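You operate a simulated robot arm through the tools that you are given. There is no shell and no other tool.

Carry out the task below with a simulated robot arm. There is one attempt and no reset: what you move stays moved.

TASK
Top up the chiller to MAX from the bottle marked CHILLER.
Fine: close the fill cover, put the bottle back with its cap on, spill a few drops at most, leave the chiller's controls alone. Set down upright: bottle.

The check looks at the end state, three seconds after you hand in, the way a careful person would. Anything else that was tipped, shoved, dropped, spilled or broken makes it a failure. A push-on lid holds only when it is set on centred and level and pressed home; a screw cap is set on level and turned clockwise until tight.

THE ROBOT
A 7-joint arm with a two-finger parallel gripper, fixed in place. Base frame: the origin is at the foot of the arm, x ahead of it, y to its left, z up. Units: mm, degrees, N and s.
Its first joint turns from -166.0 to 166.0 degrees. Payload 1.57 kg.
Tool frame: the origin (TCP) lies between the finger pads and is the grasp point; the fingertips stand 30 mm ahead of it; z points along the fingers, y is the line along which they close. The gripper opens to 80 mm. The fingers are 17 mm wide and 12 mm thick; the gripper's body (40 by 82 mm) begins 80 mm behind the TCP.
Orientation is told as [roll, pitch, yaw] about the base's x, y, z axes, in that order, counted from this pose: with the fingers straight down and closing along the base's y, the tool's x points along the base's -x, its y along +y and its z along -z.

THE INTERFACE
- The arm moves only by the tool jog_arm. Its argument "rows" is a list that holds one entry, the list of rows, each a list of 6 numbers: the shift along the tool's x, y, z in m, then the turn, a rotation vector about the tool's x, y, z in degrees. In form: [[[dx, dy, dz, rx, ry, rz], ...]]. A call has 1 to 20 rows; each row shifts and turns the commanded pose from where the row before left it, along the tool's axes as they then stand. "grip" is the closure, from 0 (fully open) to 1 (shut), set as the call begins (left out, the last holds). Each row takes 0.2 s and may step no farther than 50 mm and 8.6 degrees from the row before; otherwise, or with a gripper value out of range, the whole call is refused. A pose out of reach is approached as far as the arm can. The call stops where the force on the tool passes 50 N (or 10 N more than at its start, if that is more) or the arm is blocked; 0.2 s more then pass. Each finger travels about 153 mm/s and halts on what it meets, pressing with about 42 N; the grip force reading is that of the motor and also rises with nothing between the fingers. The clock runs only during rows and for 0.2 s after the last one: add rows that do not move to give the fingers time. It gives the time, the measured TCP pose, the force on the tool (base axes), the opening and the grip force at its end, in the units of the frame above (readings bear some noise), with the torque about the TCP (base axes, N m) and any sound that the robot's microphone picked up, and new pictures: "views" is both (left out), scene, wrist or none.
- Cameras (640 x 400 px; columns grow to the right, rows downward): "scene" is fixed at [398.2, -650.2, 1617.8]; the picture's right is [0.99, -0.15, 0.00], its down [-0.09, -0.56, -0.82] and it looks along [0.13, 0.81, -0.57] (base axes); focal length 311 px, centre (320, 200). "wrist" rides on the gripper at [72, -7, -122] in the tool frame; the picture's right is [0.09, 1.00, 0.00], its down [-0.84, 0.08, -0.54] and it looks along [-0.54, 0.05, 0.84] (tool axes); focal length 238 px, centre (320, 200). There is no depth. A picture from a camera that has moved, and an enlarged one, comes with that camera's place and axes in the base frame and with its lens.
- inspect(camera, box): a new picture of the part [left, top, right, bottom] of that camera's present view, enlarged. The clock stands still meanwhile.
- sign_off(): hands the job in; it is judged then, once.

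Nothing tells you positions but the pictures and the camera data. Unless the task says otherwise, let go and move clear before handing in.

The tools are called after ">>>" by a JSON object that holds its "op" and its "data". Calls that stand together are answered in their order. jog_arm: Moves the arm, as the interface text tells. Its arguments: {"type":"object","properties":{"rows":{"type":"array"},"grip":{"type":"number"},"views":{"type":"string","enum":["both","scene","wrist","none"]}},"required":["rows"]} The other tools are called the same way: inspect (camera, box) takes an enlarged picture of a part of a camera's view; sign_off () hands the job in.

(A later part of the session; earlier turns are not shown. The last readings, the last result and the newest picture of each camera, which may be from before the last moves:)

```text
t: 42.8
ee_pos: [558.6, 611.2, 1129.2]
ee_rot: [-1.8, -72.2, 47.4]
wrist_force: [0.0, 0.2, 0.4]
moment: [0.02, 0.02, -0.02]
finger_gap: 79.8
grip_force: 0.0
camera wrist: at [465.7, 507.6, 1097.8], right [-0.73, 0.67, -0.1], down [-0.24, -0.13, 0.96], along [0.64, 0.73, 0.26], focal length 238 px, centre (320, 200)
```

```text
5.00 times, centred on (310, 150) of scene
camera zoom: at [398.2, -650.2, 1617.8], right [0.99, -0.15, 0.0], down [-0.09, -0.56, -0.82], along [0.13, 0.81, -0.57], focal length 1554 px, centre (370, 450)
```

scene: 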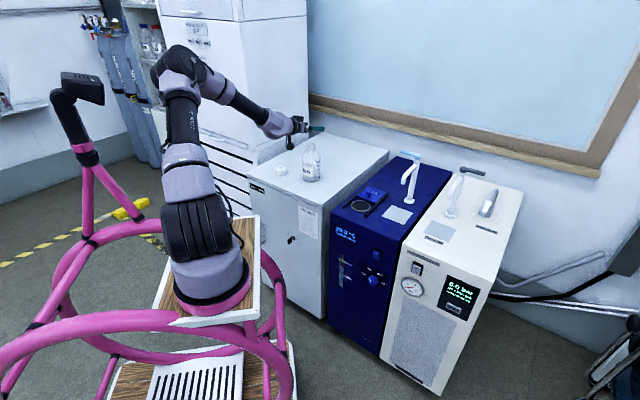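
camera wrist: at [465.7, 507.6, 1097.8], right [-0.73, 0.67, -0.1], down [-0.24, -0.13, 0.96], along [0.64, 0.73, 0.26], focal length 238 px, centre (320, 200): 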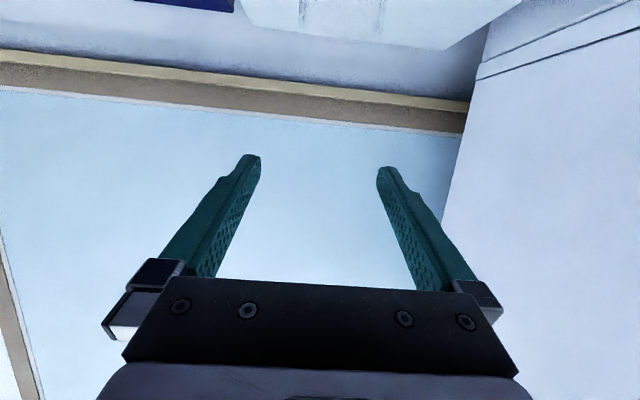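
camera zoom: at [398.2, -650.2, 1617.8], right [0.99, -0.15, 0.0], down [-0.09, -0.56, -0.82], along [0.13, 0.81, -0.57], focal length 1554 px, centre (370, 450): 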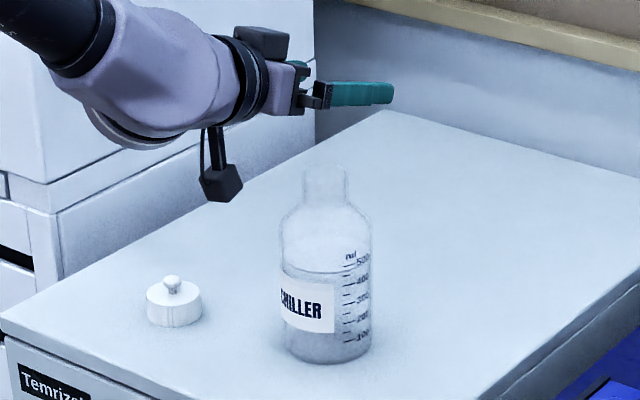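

The gripper is above the neck, pointing outward, with the wrist and elbow clear. I'll lower partway, staying above the lip, and check alignment.

>>> {"op": "jog_arm", "data": {"rows": [[[0.0191, 0.0003, 0.006, 0, 0, 0], [0.0191, 0.0003, 0.006, 0, 0, 0], [0.0191, 0.0013, 0.005, 0, 0, 0], [0, 0, 0, 0, 0, 0]]]}}

>>> {"op": "inspect", "data": {"camera": "scene", "box": [285, 120, 335, 170]}}

>>> {"op": "inspect", "data": {"camera": "wrist", "box": [220, 0, 420, 200]}}

```text
t: 43.8
ee_pos: [556.1, 611.1, 1068.8]
ee_rot: [-1.8, -72.3, 47.4]
wrist_force: [0.3, -0.4, 0.4]
moment: [0.06, -0.01, -0.04]
finger_gap: 80.1
grip_force: 0.0
camera wrist: at [463.8, 507.6, 1038.0], right [-0.73, 0.67, -0.1], down [-0.24, -0.13, 0.96], along [0.64, 0.73, 0.26], focal length 238 px, centre (320, 200)
```

scene: 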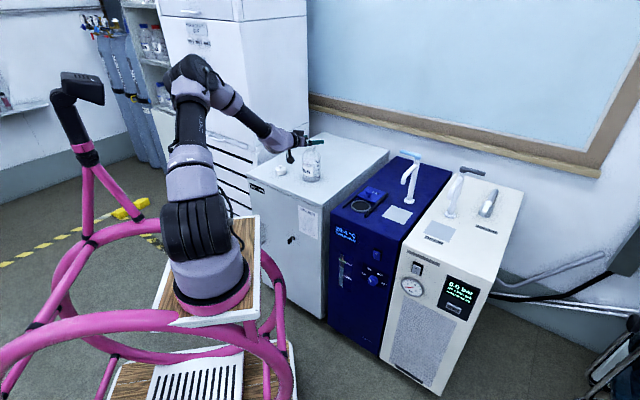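
wrist: 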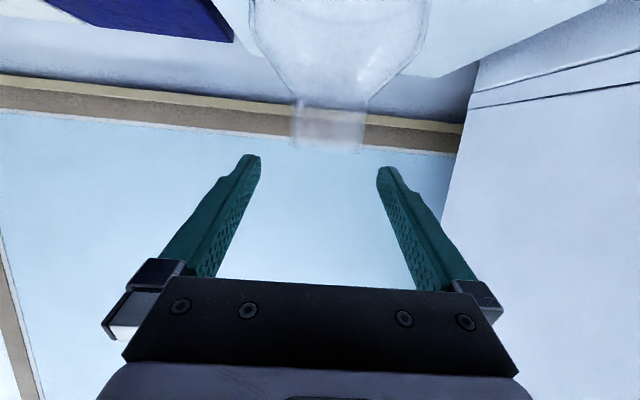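

```text
8.00 times, centred on (310, 145) of scene
camera zoom: at [398.2, -650.2, 1617.8], right [0.99, -0.15, 0.0], down [-0.09, -0.56, -0.82], along [0.13, 0.81, -0.57], focal length 2487 px, centre (400, 640)
```

zoom: 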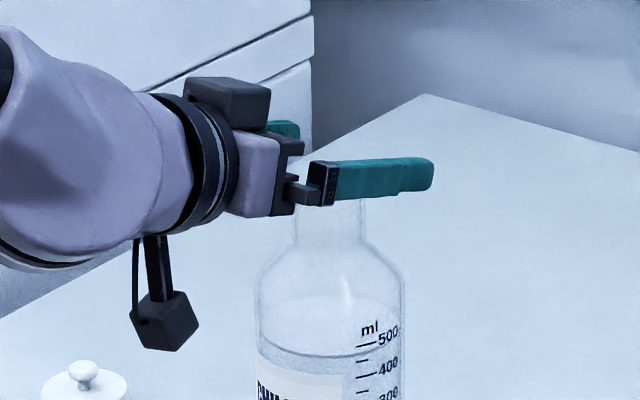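

```text
2.00 times, centred on (320, 100) of wrist
camera zoom: at [463.8, 507.6, 1038.0], right [-0.73, 0.67, -0.1], down [-0.24, -0.13, 0.96], along [0.64, 0.73, 0.26], focal length 477 px, centre (320, 400)
```

zoom: 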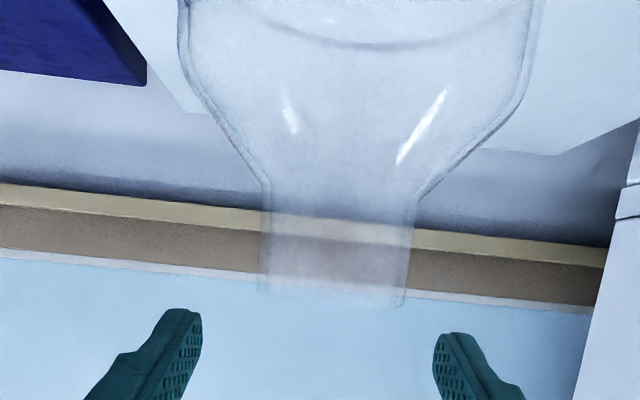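

The neck runs from z ≈ 1015 to 1044 and is centred laterally to under 1 mm. I'll lower to mid-neck and check again before closing.

>>> {"op": "jog_arm", "data": {"rows": [[[0.0125, 0.0003, 0.004, 0, 0, 0], [0.0125, 0.0003, 0.004, 0, 0, 0], [0.0121, 0.0003, 0.0038, 0, 0, 0], [0, 0, 0, 0, 0, 0]]]}}

>>> {"op": "inspect", "data": {"camera": "scene", "box": [285, 120, 335, 170]}}

>>> {"op": "inspect", "data": {"camera": "wrist", "box": [220, 50, 420, 250]}}

```text
t: 44.8
ee_pos: [554.2, 609.5, 1029.9]
ee_rot: [-1.7, -72.1, 47.4]
wrist_force: [0.3, -0.1, 0.2]
moment: [0.0, -0.01, 0.0]
finger_gap: 80.0
grip_force: 0.1
camera wrist: at [462.3, 507.9, 998.9], right [-0.73, 0.67, -0.1], down [-0.24, -0.13, 0.96], along [0.64, 0.73, 0.26], focal length 238 px, centre (320, 200)
```

scene: 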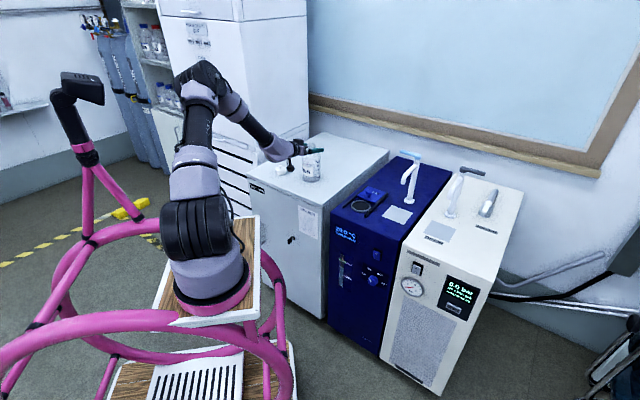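
wrist: 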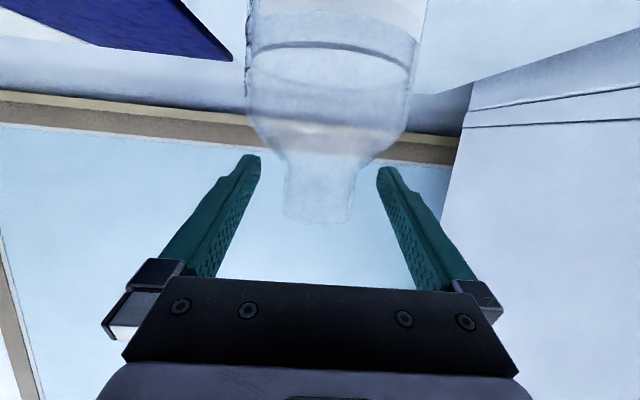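

```text
8.00 times, centred on (310, 145) of scene
camera zoom: at [398.2, -650.2, 1617.8], right [0.99, -0.15, 0.0], down [-0.09, -0.56, -0.82], along [0.13, 0.81, -0.57], focal length 2487 px, centre (400, 640)
```

zoom: 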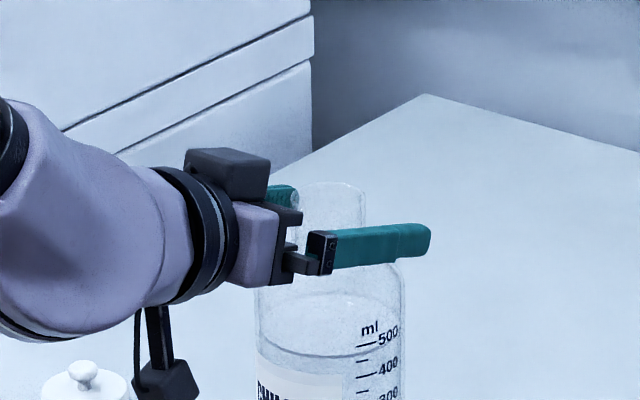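

```text
2.00 times, centred on (320, 150) of wrist
camera zoom: at [462.3, 507.9, 998.9], right [-0.73, 0.67, -0.1], down [-0.24, -0.13, 0.96], along [0.64, 0.73, 0.26], focal length 477 px, centre (320, 300)
```

zoom: 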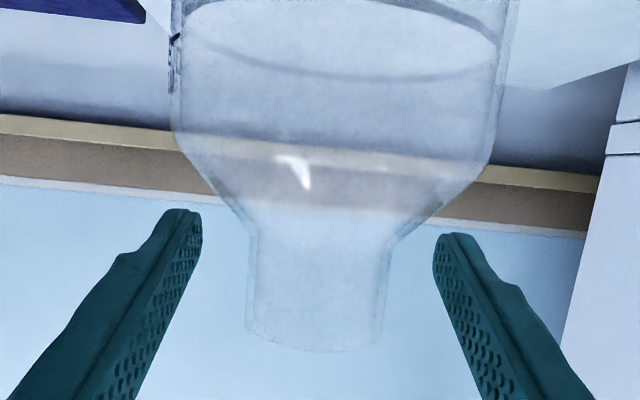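

The fingers are level with mid-neck and the offset is about 1 mm. I'll correct that and close on the neck.

>>> {"op": "jog_arm", "data": {"rows": [[[0, -0.001, 0.0015, 0, 0, 0], [0, 0, 0, 0, 0, 0]]], "views": "none"}}

>>> {"op": "jog_arm", "data": {"rows": [[[0, 0, 0, 0, 0, 0], [0, 0, 0, 0, 0, 0], [0, 0, 0, 0, 0, 0]]], "grip": 1.0}}

>>> {"op": "inspect", "data": {"camera": "scene", "box": [285, 120, 335, 190]}}

>>> {"op": "inspect", "data": {"camera": "wrist", "box": [220, 50, 420, 250]}}

```text
t: 45.4
ee_pos: [556.3, 610.9, 1027.8]
ee_rot: [-1.9, -72.2, 47.4]
wrist_force: [-0.4, -0.9, -0.4]
moment: [0.01, 0.05, 0.03]
finger_gap: 79.9
grip_force: 0.1
```

```text
t: 46.2
ee_pos: [557.0, 610.7, 1031.0]
ee_rot: [-1.6, -72.2, 47.2]
wrist_force: [-1.5, 1.2, 2.5]
moment: [0.36, 0.42, -0.02]
finger_gap: 41.5
grip_force: 41.8
camera wrist: at [464.1, 508.1, 998.7], right [-0.73, 0.67, -0.1], down [-0.24, -0.13, 0.96], along [0.64, 0.73, 0.26], focal length 238 px, centre (320, 200)
```

scene: 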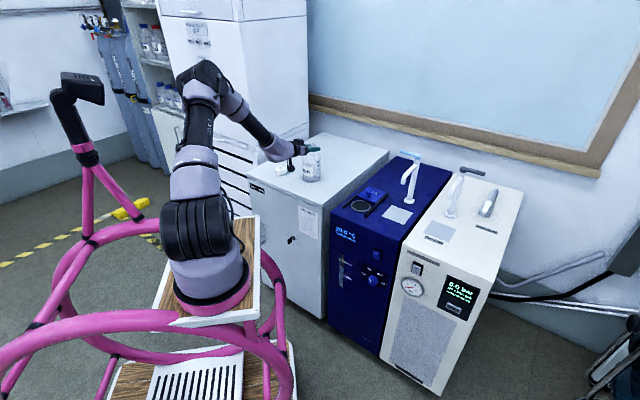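
wrist: 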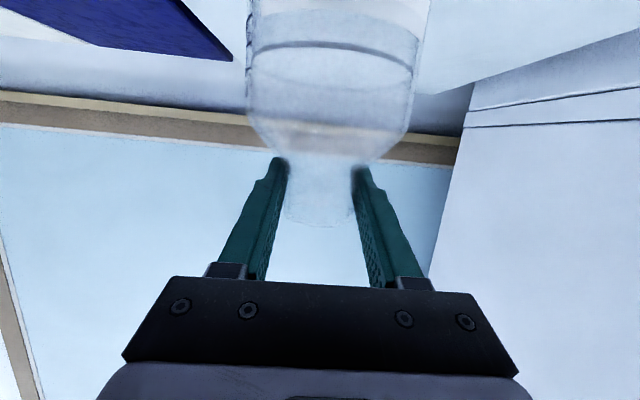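

```text
5.71 times, centred on (310, 155) of scene
camera zoom: at [398.2, -650.2, 1617.8], right [0.99, -0.15, 0.0], down [-0.09, -0.56, -0.82], along [0.13, 0.81, -0.57], focal length 1776 px, centre (377, 457)
```

zoom: 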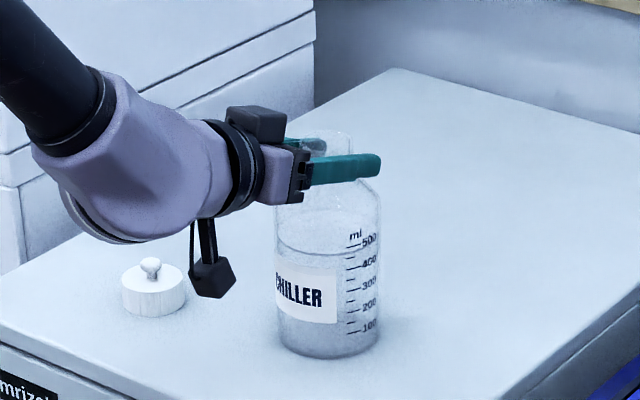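

```text
2.00 times, centred on (320, 150) of wrist
camera zoom: at [464.1, 508.1, 998.7], right [-0.73, 0.67, -0.1], down [-0.24, -0.13, 0.96], along [0.64, 0.73, 0.26], focal length 477 px, centre (320, 300)
```

zoom: 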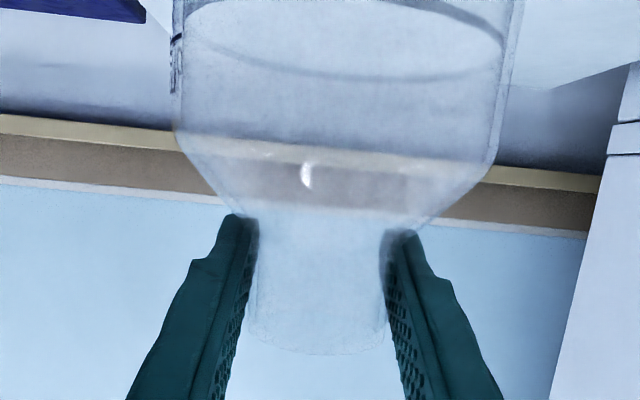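

The neck is gripped at 41.5 mm with 42 N. I'll lift slowly by about 20 mm to check that it holds and stays upright.

>>> {"op": "jog_arm", "data": {"rows": [[[-0.0048, -0.0001, -0.0015, 0, 0, 0], [-0.0048, -0.0001, -0.0015, 0, 0, 0], [-0.0048, -0.0001, -0.0015, 0, 0, 0], [-0.0048, -0.0001, -0.0015, 0, 0, 0], [0, 0, 0, 0, 0, 0]]]}}

>>> {"op": "inspect", "data": {"camera": "scene", "box": [285, 120, 335, 190]}}

```text
t: 47.4
ee_pos: [555.6, 611.6, 1048.7]
ee_rot: [-1.8, -72.2, 47.4]
wrist_force: [1.2, 0.8, -7.9]
moment: [0.01, 0.03, 0.02]
finger_gap: 41.5
grip_force: 41.9
camera wrist: at [463.9, 509.2, 1018.3], right [-0.73, 0.67, -0.1], down [-0.24, -0.13, 0.96], along [0.64, 0.73, 0.26], focal length 238 px, centre (320, 200)
```

scene: 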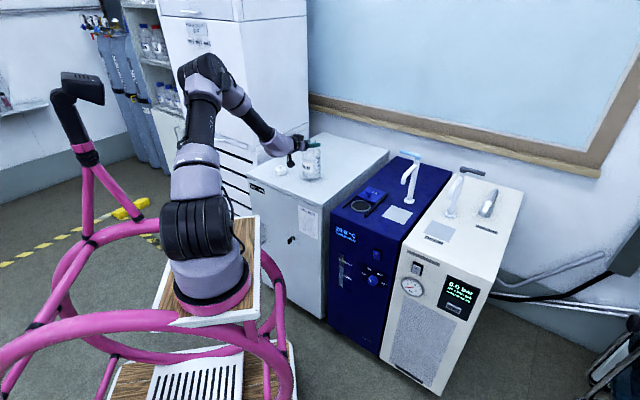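
wrist: 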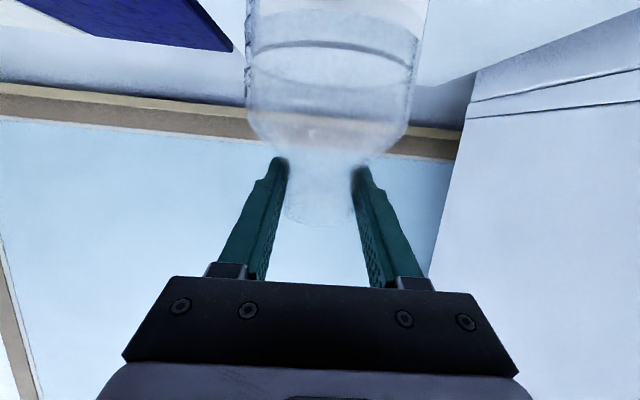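

```text
5.71 times, centred on (310, 155) of scene
camera zoom: at [398.2, -650.2, 1617.8], right [0.99, -0.15, 0.0], down [-0.09, -0.56, -0.82], along [0.13, 0.81, -0.57], focal length 1776 px, centre (377, 457)
```

zoom: 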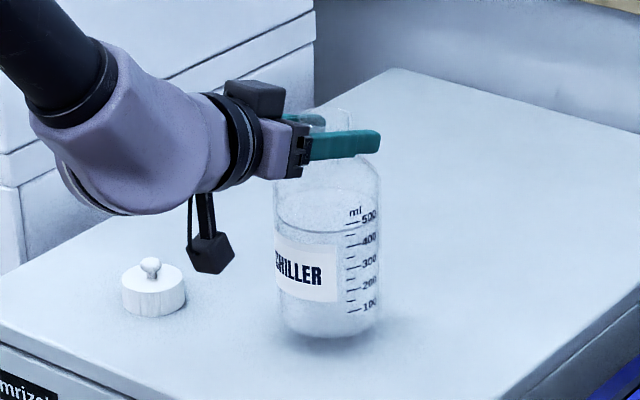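

The bottle lifts cleanly, upright and holding, at about 0.8 kg. I'll raise it and carry it upright to just in front of the fill opening.

>>> {"op": "jog_arm", "data": {"rows": [[[-0.0194, -0.0003, -0.0061, 0, 0, 0], [-0.0194, -0.0003, -0.0061, 0, 0, 0], [-0.0194, -0.0003, -0.0061, 0, 0, 0], [0.0013, -0.0144, -0.0037, 0, 0, 0], [0.0025, -0.0287, -0.0073, 0, 0, 0], [0.0025, -0.0287, -0.0073, 0, 0, 0], [0.0025, -0.0287, -0.0073, 0, 0, 0], [0.0025, -0.0287, -0.0073, 0, 0, 0], [0.0026, -0.0287, -0.0073, 0, 0, 0], [0.0026, -0.0287, -0.0073, 0, 0, 0], [0.0026, -0.0287, -0.0073, 0, 0, 0], [0.0026, -0.0287, -0.0073, 0, 0, 0], [0.0026, -0.0287, -0.0073, 0, 0, 0], [0.0013, -0.0144, -0.0037, 0, 0, 0], [0, 0, 0, 0, 0, 0]]]}}

>>> {"op": "inspect", "data": {"camera": "scene", "box": [310, 120, 410, 230]}}

```text
t: 50.6
ee_pos: [710.1, 357.3, 1112.5]
ee_rot: [-1.7, -72.1, 47.5]
wrist_force: [0.3, 0.1, -6.8]
moment: [-0.03, 0.01, 0.01]
finger_gap: 41.4
grip_force: 42.1
camera wrist: at [617.5, 253.8, 1081.4], right [-0.73, 0.67, -0.1], down [-0.24, -0.13, 0.96], along [0.64, 0.73, 0.26], focal length 238 px, centre (320, 200)
```

scene: 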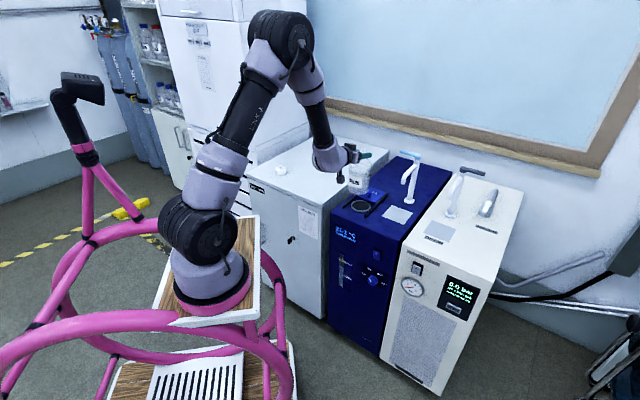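
wrist: 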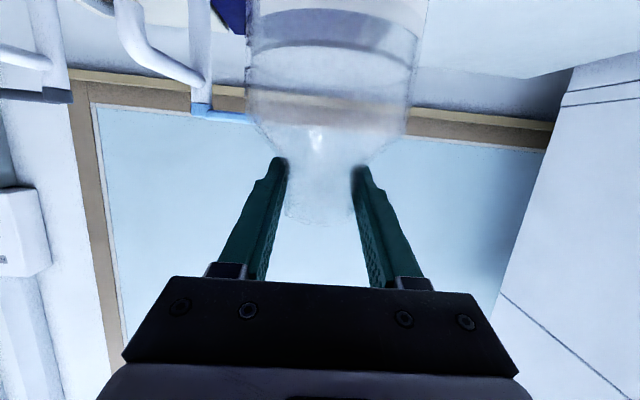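

```text
3.64 times, centred on (360, 175) of scene
camera zoom: at [398.2, -650.2, 1617.8], right [0.99, -0.15, 0.0], down [-0.09, -0.56, -0.82], along [0.13, 0.81, -0.57], focal length 1130 px, centre (174, 291)
```

zoom: 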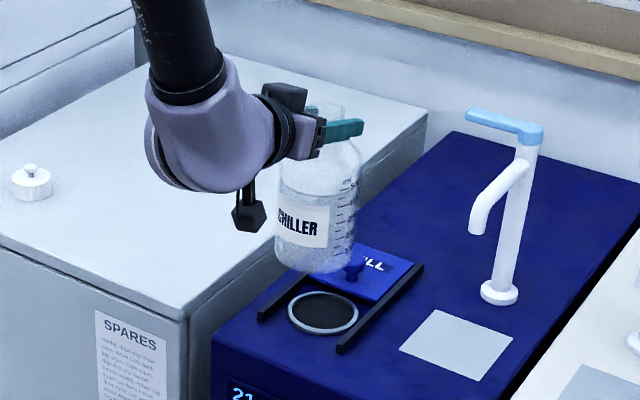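

I'm in position just in front of and above the opening. I'll tip the mouth outward by 45°, well short of the roughly 70° where it should start to pour, and check that the bottle doesn't slip.

>>> {"op": "jog_arm", "data": {"rows": [[[0, 0, 0, 0, 3, 0], [0, 0, 0, 0, 6, 0], [0, 0, 0, 0, 6, 0], [0, 0, 0, 0, 6, 0], [0, 0, 0, 0, 6, 0], [0, 0, 0, 0, 6, 0], [0, 0, 0, 0, 6, 0], [0, 0, 0, 0, 4, 0], [0, 0, 0, 0, 2, 0], [0, 0, 0, 0, 0, 0]]]}}

>>> {"op": "inspect", "data": {"camera": "scene", "box": [310, 120, 410, 230]}}

```text
t: 52.8
ee_pos: [709.0, 355.0, 1110.7]
ee_rot: [-0.7, -27.1, 46.0]
wrist_force: [0.3, -0.7, -8.6]
moment: [0.37, -0.32, 0.0]
finger_gap: 41.3
grip_force: 42.5
camera wrist: at [628.4, 266.9, 1187.1], right [-0.77, 0.64, -0.05], down [0.29, 0.42, 0.86], along [0.57, 0.65, -0.5], focal length 238 px, centre (320, 200)
```

scene: 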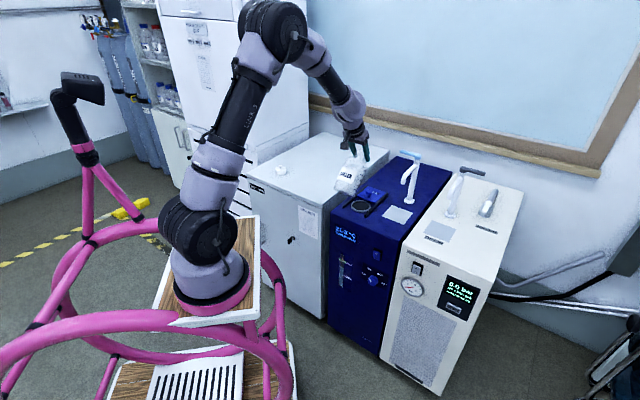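
wrist: 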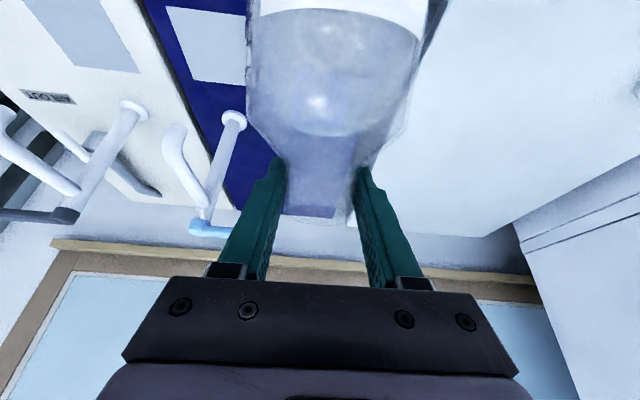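

```text
3.64 times, centred on (360, 175) of scene
camera zoom: at [398.2, -650.2, 1617.8], right [0.99, -0.15, 0.0], down [-0.09, -0.56, -0.82], along [0.13, 0.81, -0.57], focal length 1130 px, centre (174, 291)
```

zoom: 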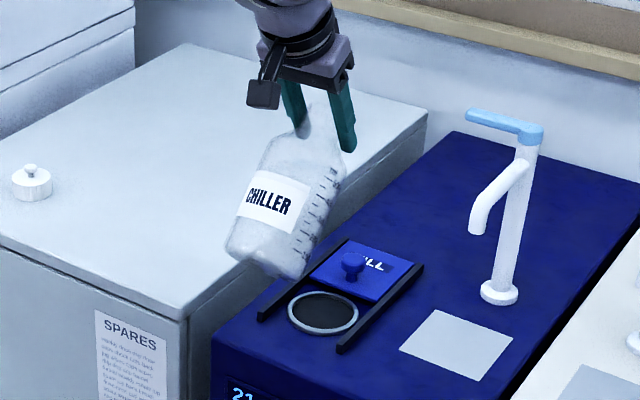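

The bottle is holding with no slip. I'll lower it and tip further in stages to about 66°, still short of pouring, keeping the body clear of the chiller's front edge.

>>> {"op": "jog_arm", "data": {"rows": [[[0.0083, 0.0002, 0.0162, 0, 0, 0], [0.0083, 0.0002, 0.0162, 0, 0, 0], [0.0083, 0.0002, 0.0162, 0, 0, 0], [0.0083, 0.0002, 0.0162, 0, 0, 0], [0.0083, 0.0002, 0.0162, 0, 0, 0], [0, 0, 0, 0, 4, 0], [0, 0, 0, 0, 4, 0], [0, 0, 0, 0, 4, 0], [0.0039, 0.0001, 0.0145, 0, 0, 0], [0.0039, 0.0001, 0.0145, 0, 0, 0], [0.0039, 0.0001, 0.0145, 0, 0, 0], [0, 0, 0, 0, 0, 0]]]}}

>>> {"op": "inspect", "data": {"camera": "scene", "box": [310, 120, 410, 230]}}

```text
t: 55.4
ee_pos: [708.4, 355.2, 973.6]
ee_rot: [-0.6, -15.2, 45.9]
wrist_force: [-0.6, -0.3, -7.9]
moment: [0.42, -0.4, 0.01]
finger_gap: 41.2
grip_force: 41.9
camera wrist: at [641.5, 280.1, 1074.3], right [-0.78, 0.63, -0.03], down [0.4, 0.54, 0.74], along [0.49, 0.56, -0.67], focal length 238 px, centre (320, 200)
```

scene: 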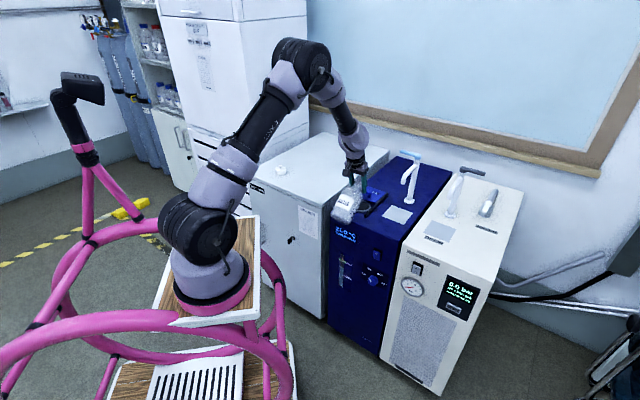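
wrist: 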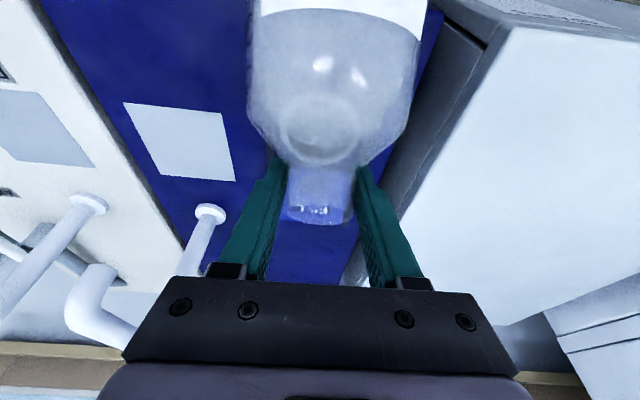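

```text
3.64 times, centred on (360, 175) of scene
camera zoom: at [398.2, -650.2, 1617.8], right [0.99, -0.15, 0.0], down [-0.09, -0.56, -0.82], along [0.13, 0.81, -0.57], focal length 1130 px, centre (174, 291)
```

zoom: 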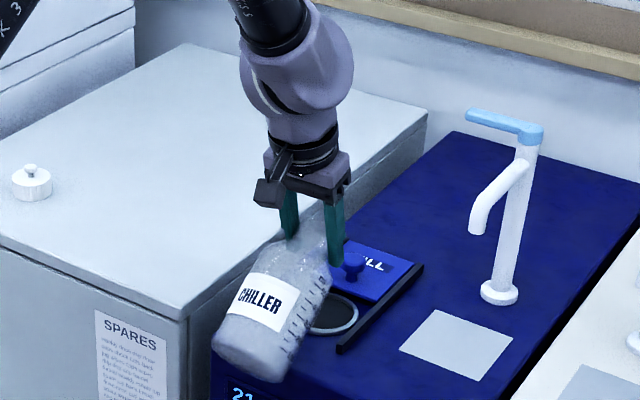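

>>> {"op": "inspect", "data": {"camera": "wrist", "box": [240, 80, 400, 240]}}

>>> {"op": "inspect", "data": {"camera": "scene", "box": [325, 165, 385, 225]}}

>>> {"op": "inspect", "data": {"camera": "scene", "box": [330, 220, 390, 300]}}

```text
2.50 times, centred on (320, 160) of wrist
camera zoom: at [641.5, 280.1, 1074.3], right [-0.78, 0.63, -0.03], down [0.4, 0.54, 0.74], along [0.49, 0.56, -0.67], focal length 596 px, centre (320, 300)
```

zoom: 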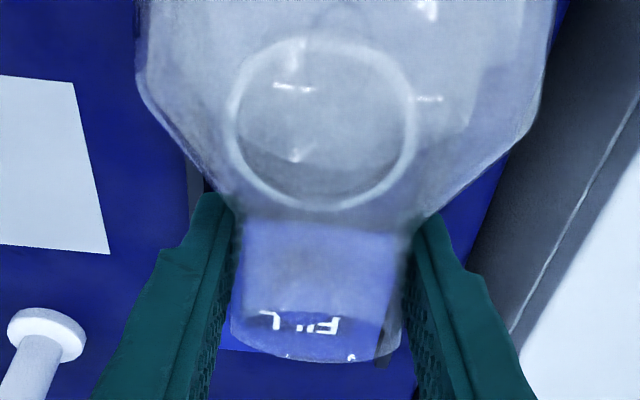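

```text
6.67 times, centred on (355, 195) of scene
camera zoom: at [398.2, -650.2, 1617.8], right [0.99, -0.15, 0.0], down [-0.09, -0.56, -0.82], along [0.13, 0.81, -0.57], focal length 2072 px, centre (87, 233)
```

zoom: 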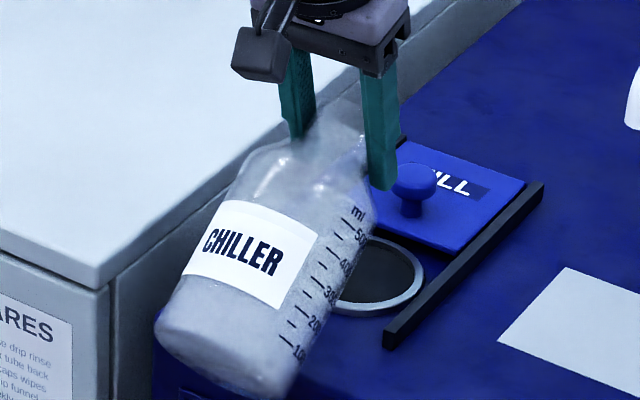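

```text
5.00 times, centred on (360, 260) of scene
camera zoom: at [398.2, -650.2, 1617.8], right [0.99, -0.15, 0.0], down [-0.09, -0.56, -0.82], along [0.13, 0.81, -0.57], focal length 1554 px, centre (120, -100)
```

zoom: 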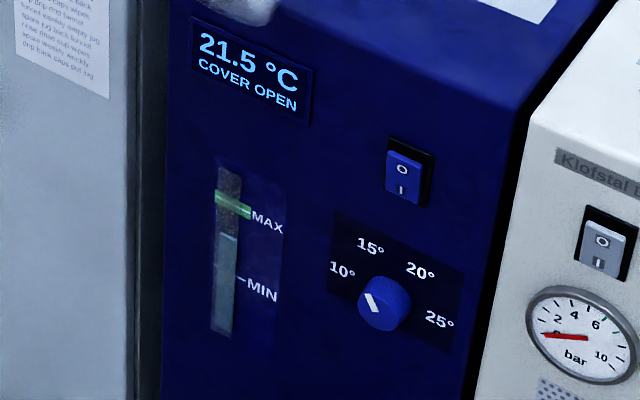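

The sight gauge is readable, with the level partway between MIN and MAX. The lip is about 10 mm short of the hole centre, which suits the throw of the stream. I'll tip to about 66° and lower closer to the opening.

>>> {"op": "jog_arm", "data": {"rows": [[[0, 0, 0, 0, 3, 0], [0, 0, 0, 0, 3, 0], [0, 0, 0, 0, 3, 0], [0.001, 0.0001, 0.0093, 0, 0, 0], [0.001, 0.0001, 0.0093, 0, 0, 0], [0.001, 0.0001, 0.0093, 0, 0, 0], [0, 0, 0, 0, 0, 0]]]}}

>>> {"op": "inspect", "data": {"camera": "wrist", "box": [240, 80, 400, 240]}}

>>> {"op": "inspect", "data": {"camera": "scene", "box": [325, 165, 385, 225]}}

>>> {"op": "inspect", "data": {"camera": "scene", "box": [330, 220, 390, 300]}}

```text
t: 57.0
ee_pos: [709.9, 357.2, 945.8]
ee_rot: [-0.6, -6.2, 45.8]
wrist_force: [0.6, 0.0, -8.1]
moment: [0.44, -0.42, 0.01]
finger_gap: 41.2
grip_force: 42.1
camera wrist: at [654.1, 292.6, 1061.0], right [-0.78, 0.63, -0.02], down [0.48, 0.61, 0.63], along [0.41, 0.48, -0.78], focal length 238 px, centre (320, 200)
```

scene: 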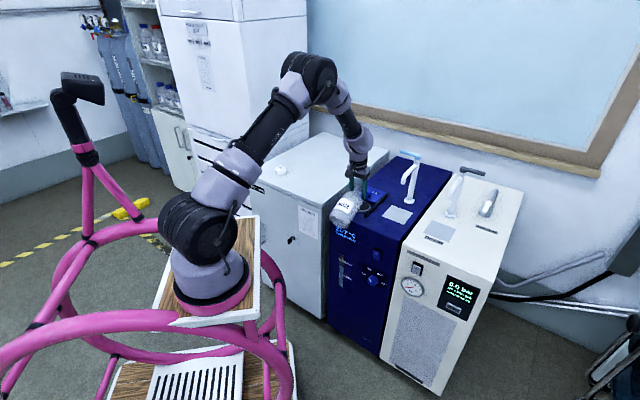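
wrist: 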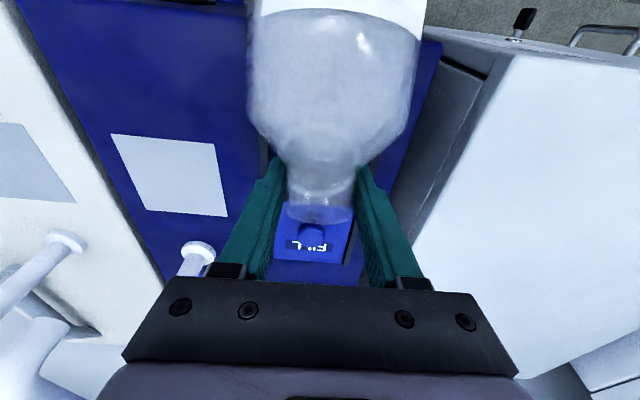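

```text
2.50 times, centred on (320, 160) of wrist
camera zoom: at [654.1, 292.6, 1061.0], right [-0.78, 0.63, -0.02], down [0.48, 0.61, 0.63], along [0.41, 0.48, -0.78], focal length 596 px, centre (320, 300)
```

zoom: 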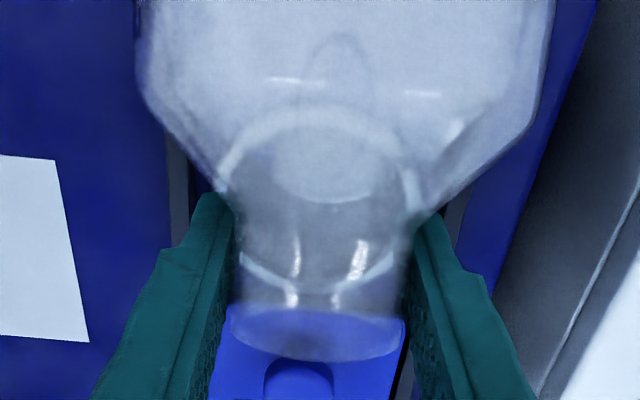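

```text
6.67 times, centred on (355, 195) of scene
camera zoom: at [398.2, -650.2, 1617.8], right [0.99, -0.15, 0.0], down [-0.09, -0.56, -0.82], along [0.13, 0.81, -0.57], focal length 2072 px, centre (87, 233)
```

zoom: 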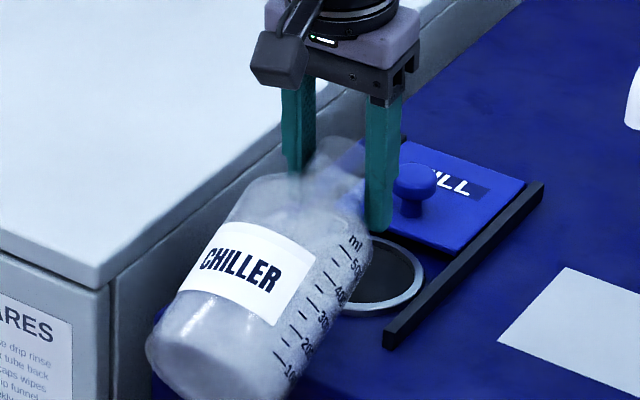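

```text
5.00 times, centred on (360, 260) of scene
camera zoom: at [398.2, -650.2, 1617.8], right [0.99, -0.15, 0.0], down [-0.09, -0.56, -0.82], along [0.13, 0.81, -0.57], focal length 1554 px, centre (120, -100)
```

zoom: 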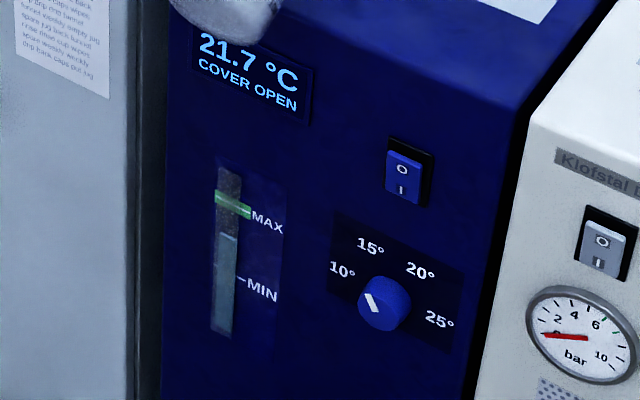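

Liquid has advanced into the neck, about 15–20 mm from the lip. I'll tip a few more degrees slowly and watch for the first flow and where it lands.

>>> {"op": "jog_arm", "data": {"rows": [[[0, 0, 0, 0, 1.5, 0], [0, 0, 0, 0, 1.5, 0], [0, 0, 0, 0, 0, 0]]]}}

>>> {"op": "inspect", "data": {"camera": "wrist", "box": [240, 80, 400, 240]}}

>>> {"op": "inspect", "data": {"camera": "scene", "box": [330, 165, 390, 225]}}

>>> {"op": "inspect", "data": {"camera": "scene", "box": [330, 245, 370, 290]}}

```text
t: 57.8
ee_pos: [710.4, 357.5, 946.9]
ee_rot: [-0.4, -3.2, 45.8]
wrist_force: [0.0, 0.3, -7.8]
moment: [0.45, -0.49, 0.0]
finger_gap: 41.3
grip_force: 41.8
camera wrist: at [658.0, 297.5, 1065.6], right [-0.78, 0.63, -0.01], down [0.5, 0.63, 0.59], along [0.38, 0.45, -0.81], focal length 238 px, centre (320, 200)
```

scene: 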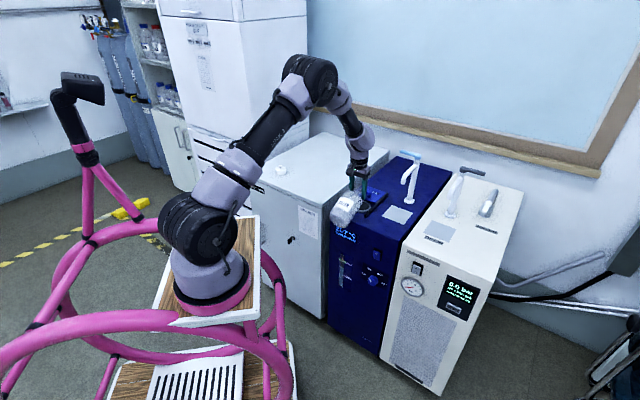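
wrist: 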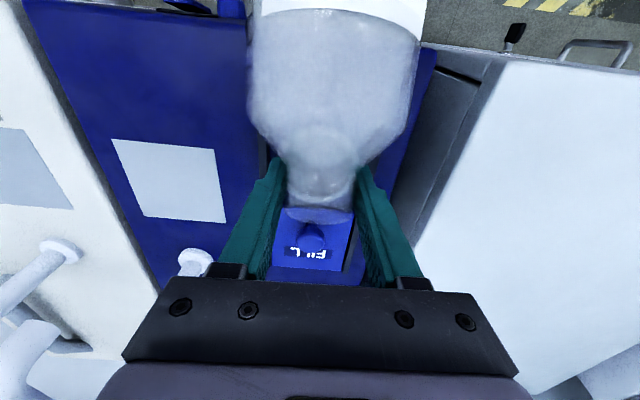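

```text
2.50 times, centred on (320, 160) of wrist
camera zoom: at [658.0, 297.5, 1065.6], right [-0.78, 0.63, -0.01], down [0.5, 0.63, 0.59], along [0.38, 0.45, -0.81], focal length 596 px, centre (320, 300)
```

zoom: 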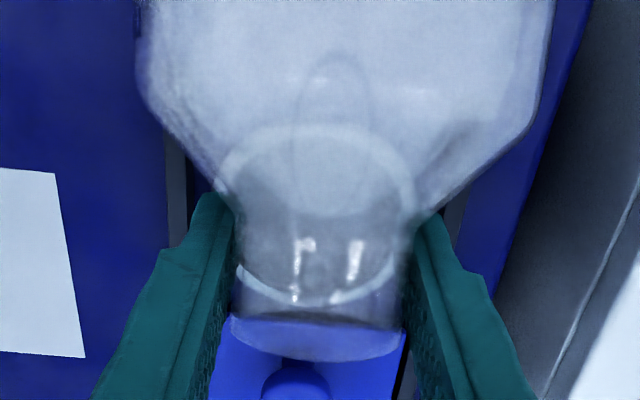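

```text
6.67 times, centred on (360, 195) of scene
camera zoom: at [398.2, -650.2, 1617.8], right [0.99, -0.15, 0.0], down [-0.09, -0.56, -0.82], along [0.13, 0.81, -0.57], focal length 2072 px, centre (53, 233)
```

zoom: 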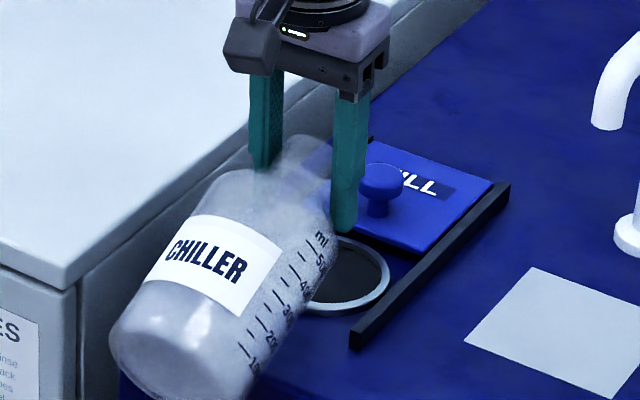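

```text
8.89 times, centred on (350, 268) of scene
camera zoom: at [398.2, -650.2, 1617.8], right [0.99, -0.15, 0.0], down [-0.09, -0.56, -0.82], along [0.13, 0.81, -0.57], focal length 2763 px, centre (53, -400)
```

zoom: 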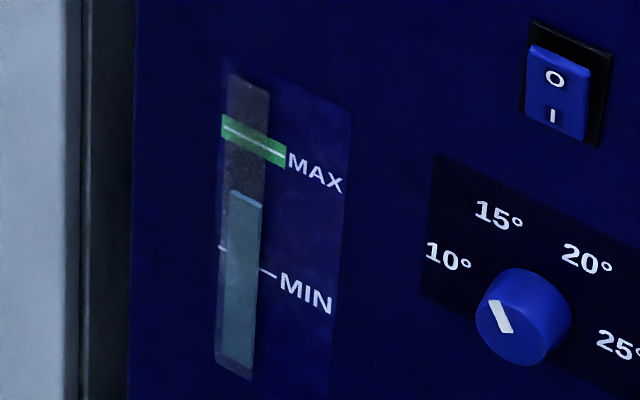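

The gauge is clear: the level sits about halfway between MIN and MAX and needs to rise roughly 60 px in this zoom. The liquid is almost at the lip, so I'll tip slightly more.

>>> {"op": "jog_arm", "data": {"rows": [[[0, 0, 0, 0, 1, 0], [0, 0, 0, 0, 1, 0], [0, 0, 0, 0, 0, 0]]], "views": "wrist"}}

>>> {"op": "inspect", "data": {"camera": "wrist", "box": [240, 80, 400, 240]}}

>>> {"op": "inspect", "data": {"camera": "scene", "box": [330, 165, 390, 225]}}

>>> {"op": "inspect", "data": {"camera": "scene", "box": [330, 245, 370, 290]}}

```text
t: 58.6
ee_pos: [709.0, 357.5, 947.9]
ee_rot: [-0.5, -1.1, 45.7]
wrist_force: [-1.0, -0.5, -7.3]
moment: [0.46, -0.47, 0.01]
finger_gap: 41.1
grip_force: 41.7
camera wrist: at [660.9, 300.1, 1067.9], right [-0.78, 0.63, -0.01], down [0.52, 0.65, 0.56], along [0.36, 0.43, -0.83], focal length 238 px, centre (320, 200)
```

wrist: 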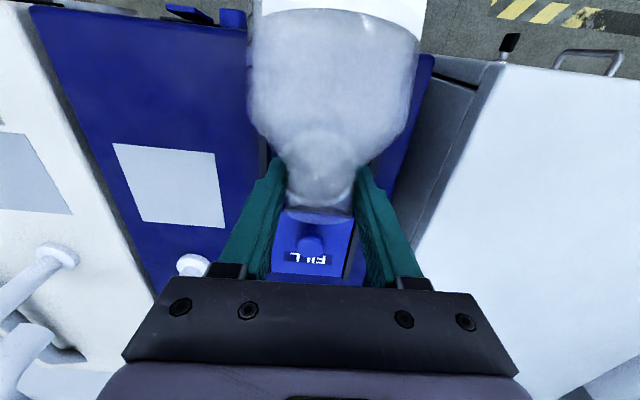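

```text
2.50 times, centred on (320, 160) of wrist
camera zoom: at [660.9, 300.1, 1067.9], right [-0.78, 0.63, -0.01], down [0.52, 0.65, 0.56], along [0.36, 0.43, -0.83], focal length 596 px, centre (320, 300)
```

zoom: 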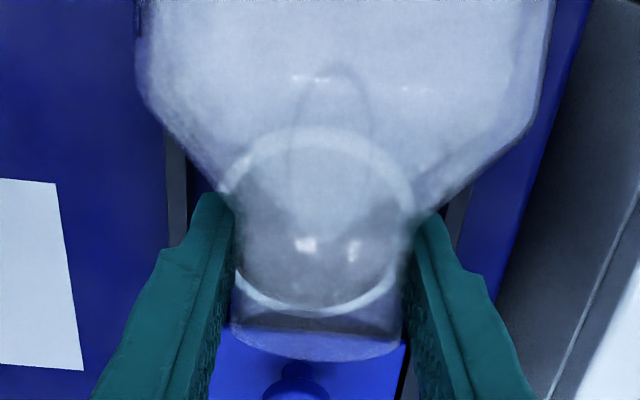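

```text
6.67 times, centred on (360, 195) of scene
camera zoom: at [398.2, -650.2, 1617.8], right [0.99, -0.15, 0.0], down [-0.09, -0.56, -0.82], along [0.13, 0.81, -0.57], focal length 2072 px, centre (53, 233)
```

zoom: 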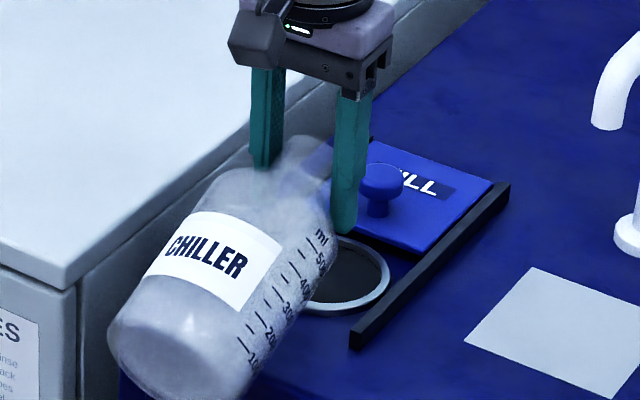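

```text
8.89 times, centred on (350, 268) of scene
camera zoom: at [398.2, -650.2, 1617.8], right [0.99, -0.15, 0.0], down [-0.09, -0.56, -0.82], along [0.13, 0.81, -0.57], focal length 2763 px, centre (53, -400)
```

zoom: 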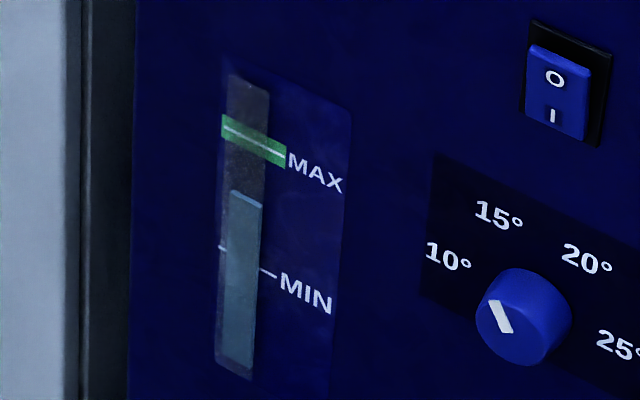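

It isn't flowing yet. I'll lower another 10 mm now that the steeper tilt allows it, then tip one more degree at a time.

>>> {"op": "jog_arm", "data": {"rows": [[[0, 0, 0.005, 0, 0, 0], [0, 0, 0.005, 0, 0, 0], [0, 0, 0, 0, 1, 0], [0, 0, 0, 0, 0.5, 0], [0, 0, 0, 0, 0, 0]]], "views": "wrist"}}

>>> {"op": "inspect", "data": {"camera": "wrist", "box": [240, 80, 400, 240]}}

>>> {"op": "inspect", "data": {"camera": "scene", "box": [330, 165, 390, 225]}}

>>> {"op": "inspect", "data": {"camera": "scene", "box": [330, 245, 370, 290]}}

```text
t: 59.8
ee_pos: [709.9, 356.9, 935.8]
ee_rot: [-0.5, 0.2, 45.7]
wrist_force: [0.8, -0.7, -7.8]
moment: [0.46, -0.44, 0.02]
finger_gap: 41.2
grip_force: 42.6
camera wrist: at [663.1, 302.1, 1059.4], right [-0.78, 0.63, -0.01], down [0.53, 0.66, 0.54], along [0.34, 0.41, -0.84], focal length 238 px, centre (320, 200)
```

wrist: 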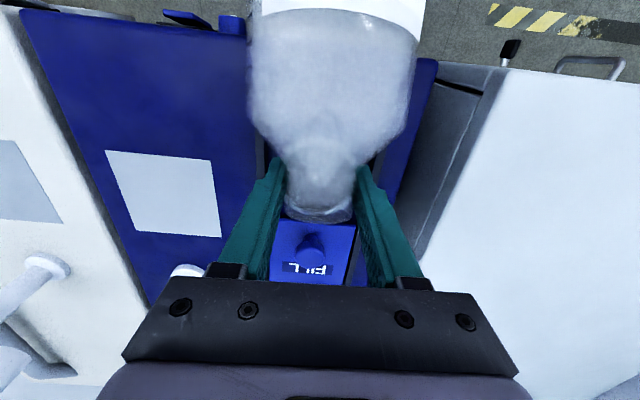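

```text
2.50 times, centred on (320, 160) of wrist
camera zoom: at [663.1, 302.1, 1059.4], right [-0.78, 0.63, -0.01], down [0.53, 0.66, 0.54], along [0.34, 0.41, -0.84], focal length 596 px, centre (320, 300)
```

zoom: 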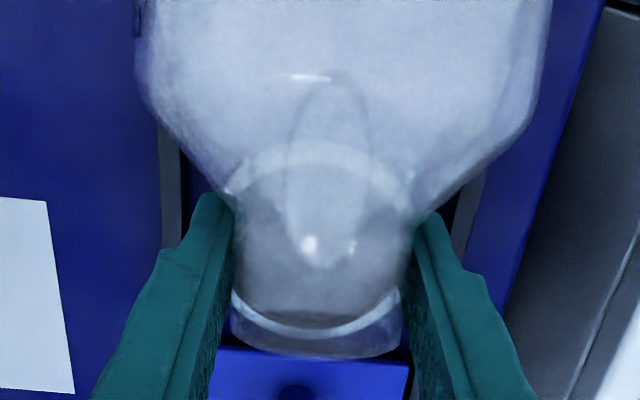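

```text
6.67 times, centred on (360, 195) of scene
camera zoom: at [398.2, -650.2, 1617.8], right [0.99, -0.15, 0.0], down [-0.09, -0.56, -0.82], along [0.13, 0.81, -0.57], focal length 2072 px, centre (53, 233)
```

zoom: 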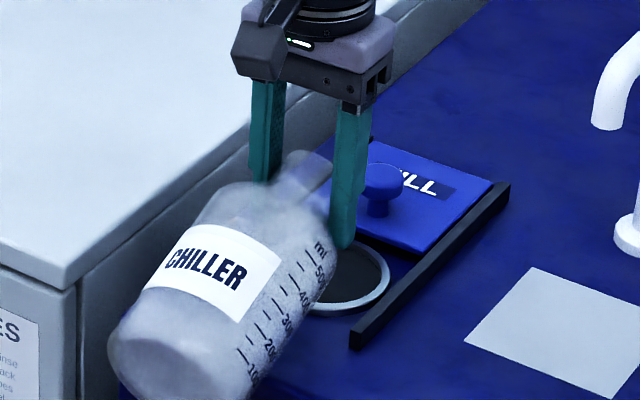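

```text
8.89 times, centred on (350, 268) of scene
camera zoom: at [398.2, -650.2, 1617.8], right [0.99, -0.15, 0.0], down [-0.09, -0.56, -0.82], along [0.13, 0.81, -0.57], focal length 2763 px, centre (53, -400)
```

zoom: 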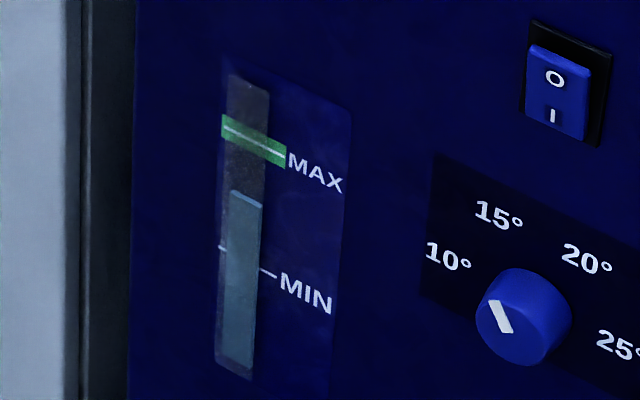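

>>> {"op": "jog_arm", "data": {"rows": [[[0, 0, 0, 0, 1, 0], [0, 0, 0, 0, 0.5, 0], [0, 0, 0, 0, 0, 0]]], "views": "wrist"}}

>>> {"op": "inspect", "data": {"camera": "wrist", "box": [240, 80, 400, 240]}}

>>> {"op": "inspect", "data": {"camera": "scene", "box": [330, 165, 390, 225]}}

>>> {"op": "inspect", "data": {"camera": "scene", "box": [330, 245, 370, 290]}}

```text
t: 60.6
ee_pos: [709.9, 357.9, 938.3]
ee_rot: [-0.5, 1.7, 45.7]
wrist_force: [-0.1, -0.3, -7.8]
moment: [0.46, -0.45, 0.04]
finger_gap: 41.2
grip_force: 42.4
camera wrist: at [665.0, 304.8, 1061.6], right [-0.78, 0.63, -0.01], down [0.54, 0.67, 0.51], along [0.33, 0.4, -0.86], focal length 238 px, centre (320, 200)
```

wrist: 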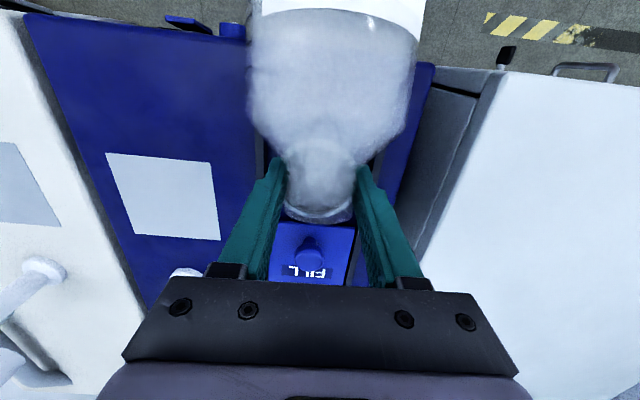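

```text
2.50 times, centred on (320, 160) of wrist
camera zoom: at [665.0, 304.8, 1061.6], right [-0.78, 0.63, -0.01], down [0.54, 0.67, 0.51], along [0.33, 0.4, -0.86], focal length 596 px, centre (320, 300)
```

zoom: 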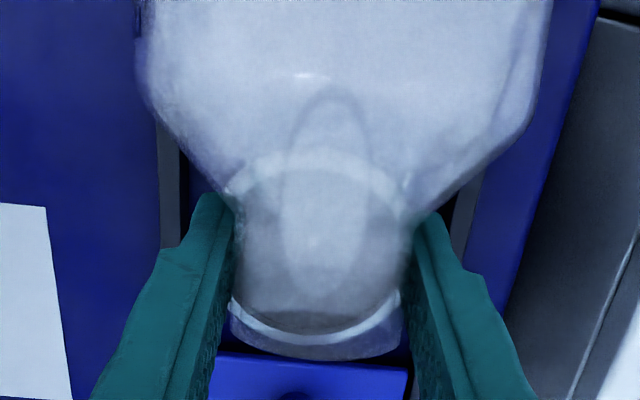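

```text
6.67 times, centred on (360, 195) of scene
camera zoom: at [398.2, -650.2, 1617.8], right [0.99, -0.15, 0.0], down [-0.09, -0.56, -0.82], along [0.13, 0.81, -0.57], focal length 2072 px, centre (53, 233)
```

zoom: 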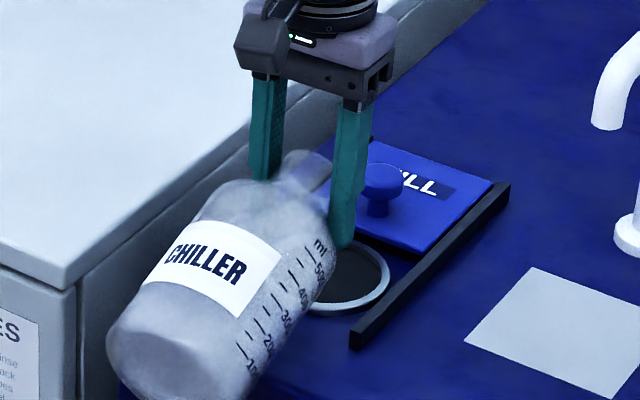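

```text
8.89 times, centred on (350, 268) of scene
camera zoom: at [398.2, -650.2, 1617.8], right [0.99, -0.15, 0.0], down [-0.09, -0.56, -0.82], along [0.13, 0.81, -0.57], focal length 2763 px, centre (53, -400)
```

zoom: 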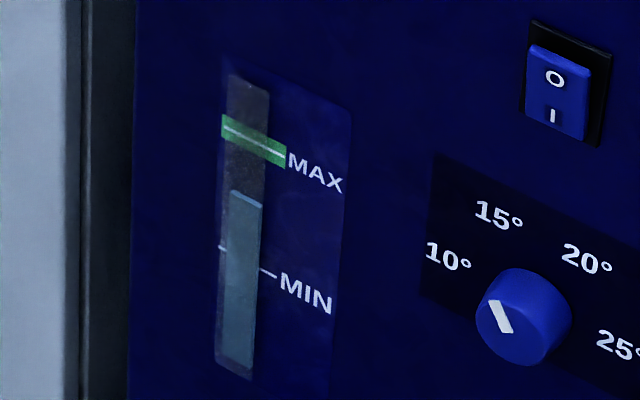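

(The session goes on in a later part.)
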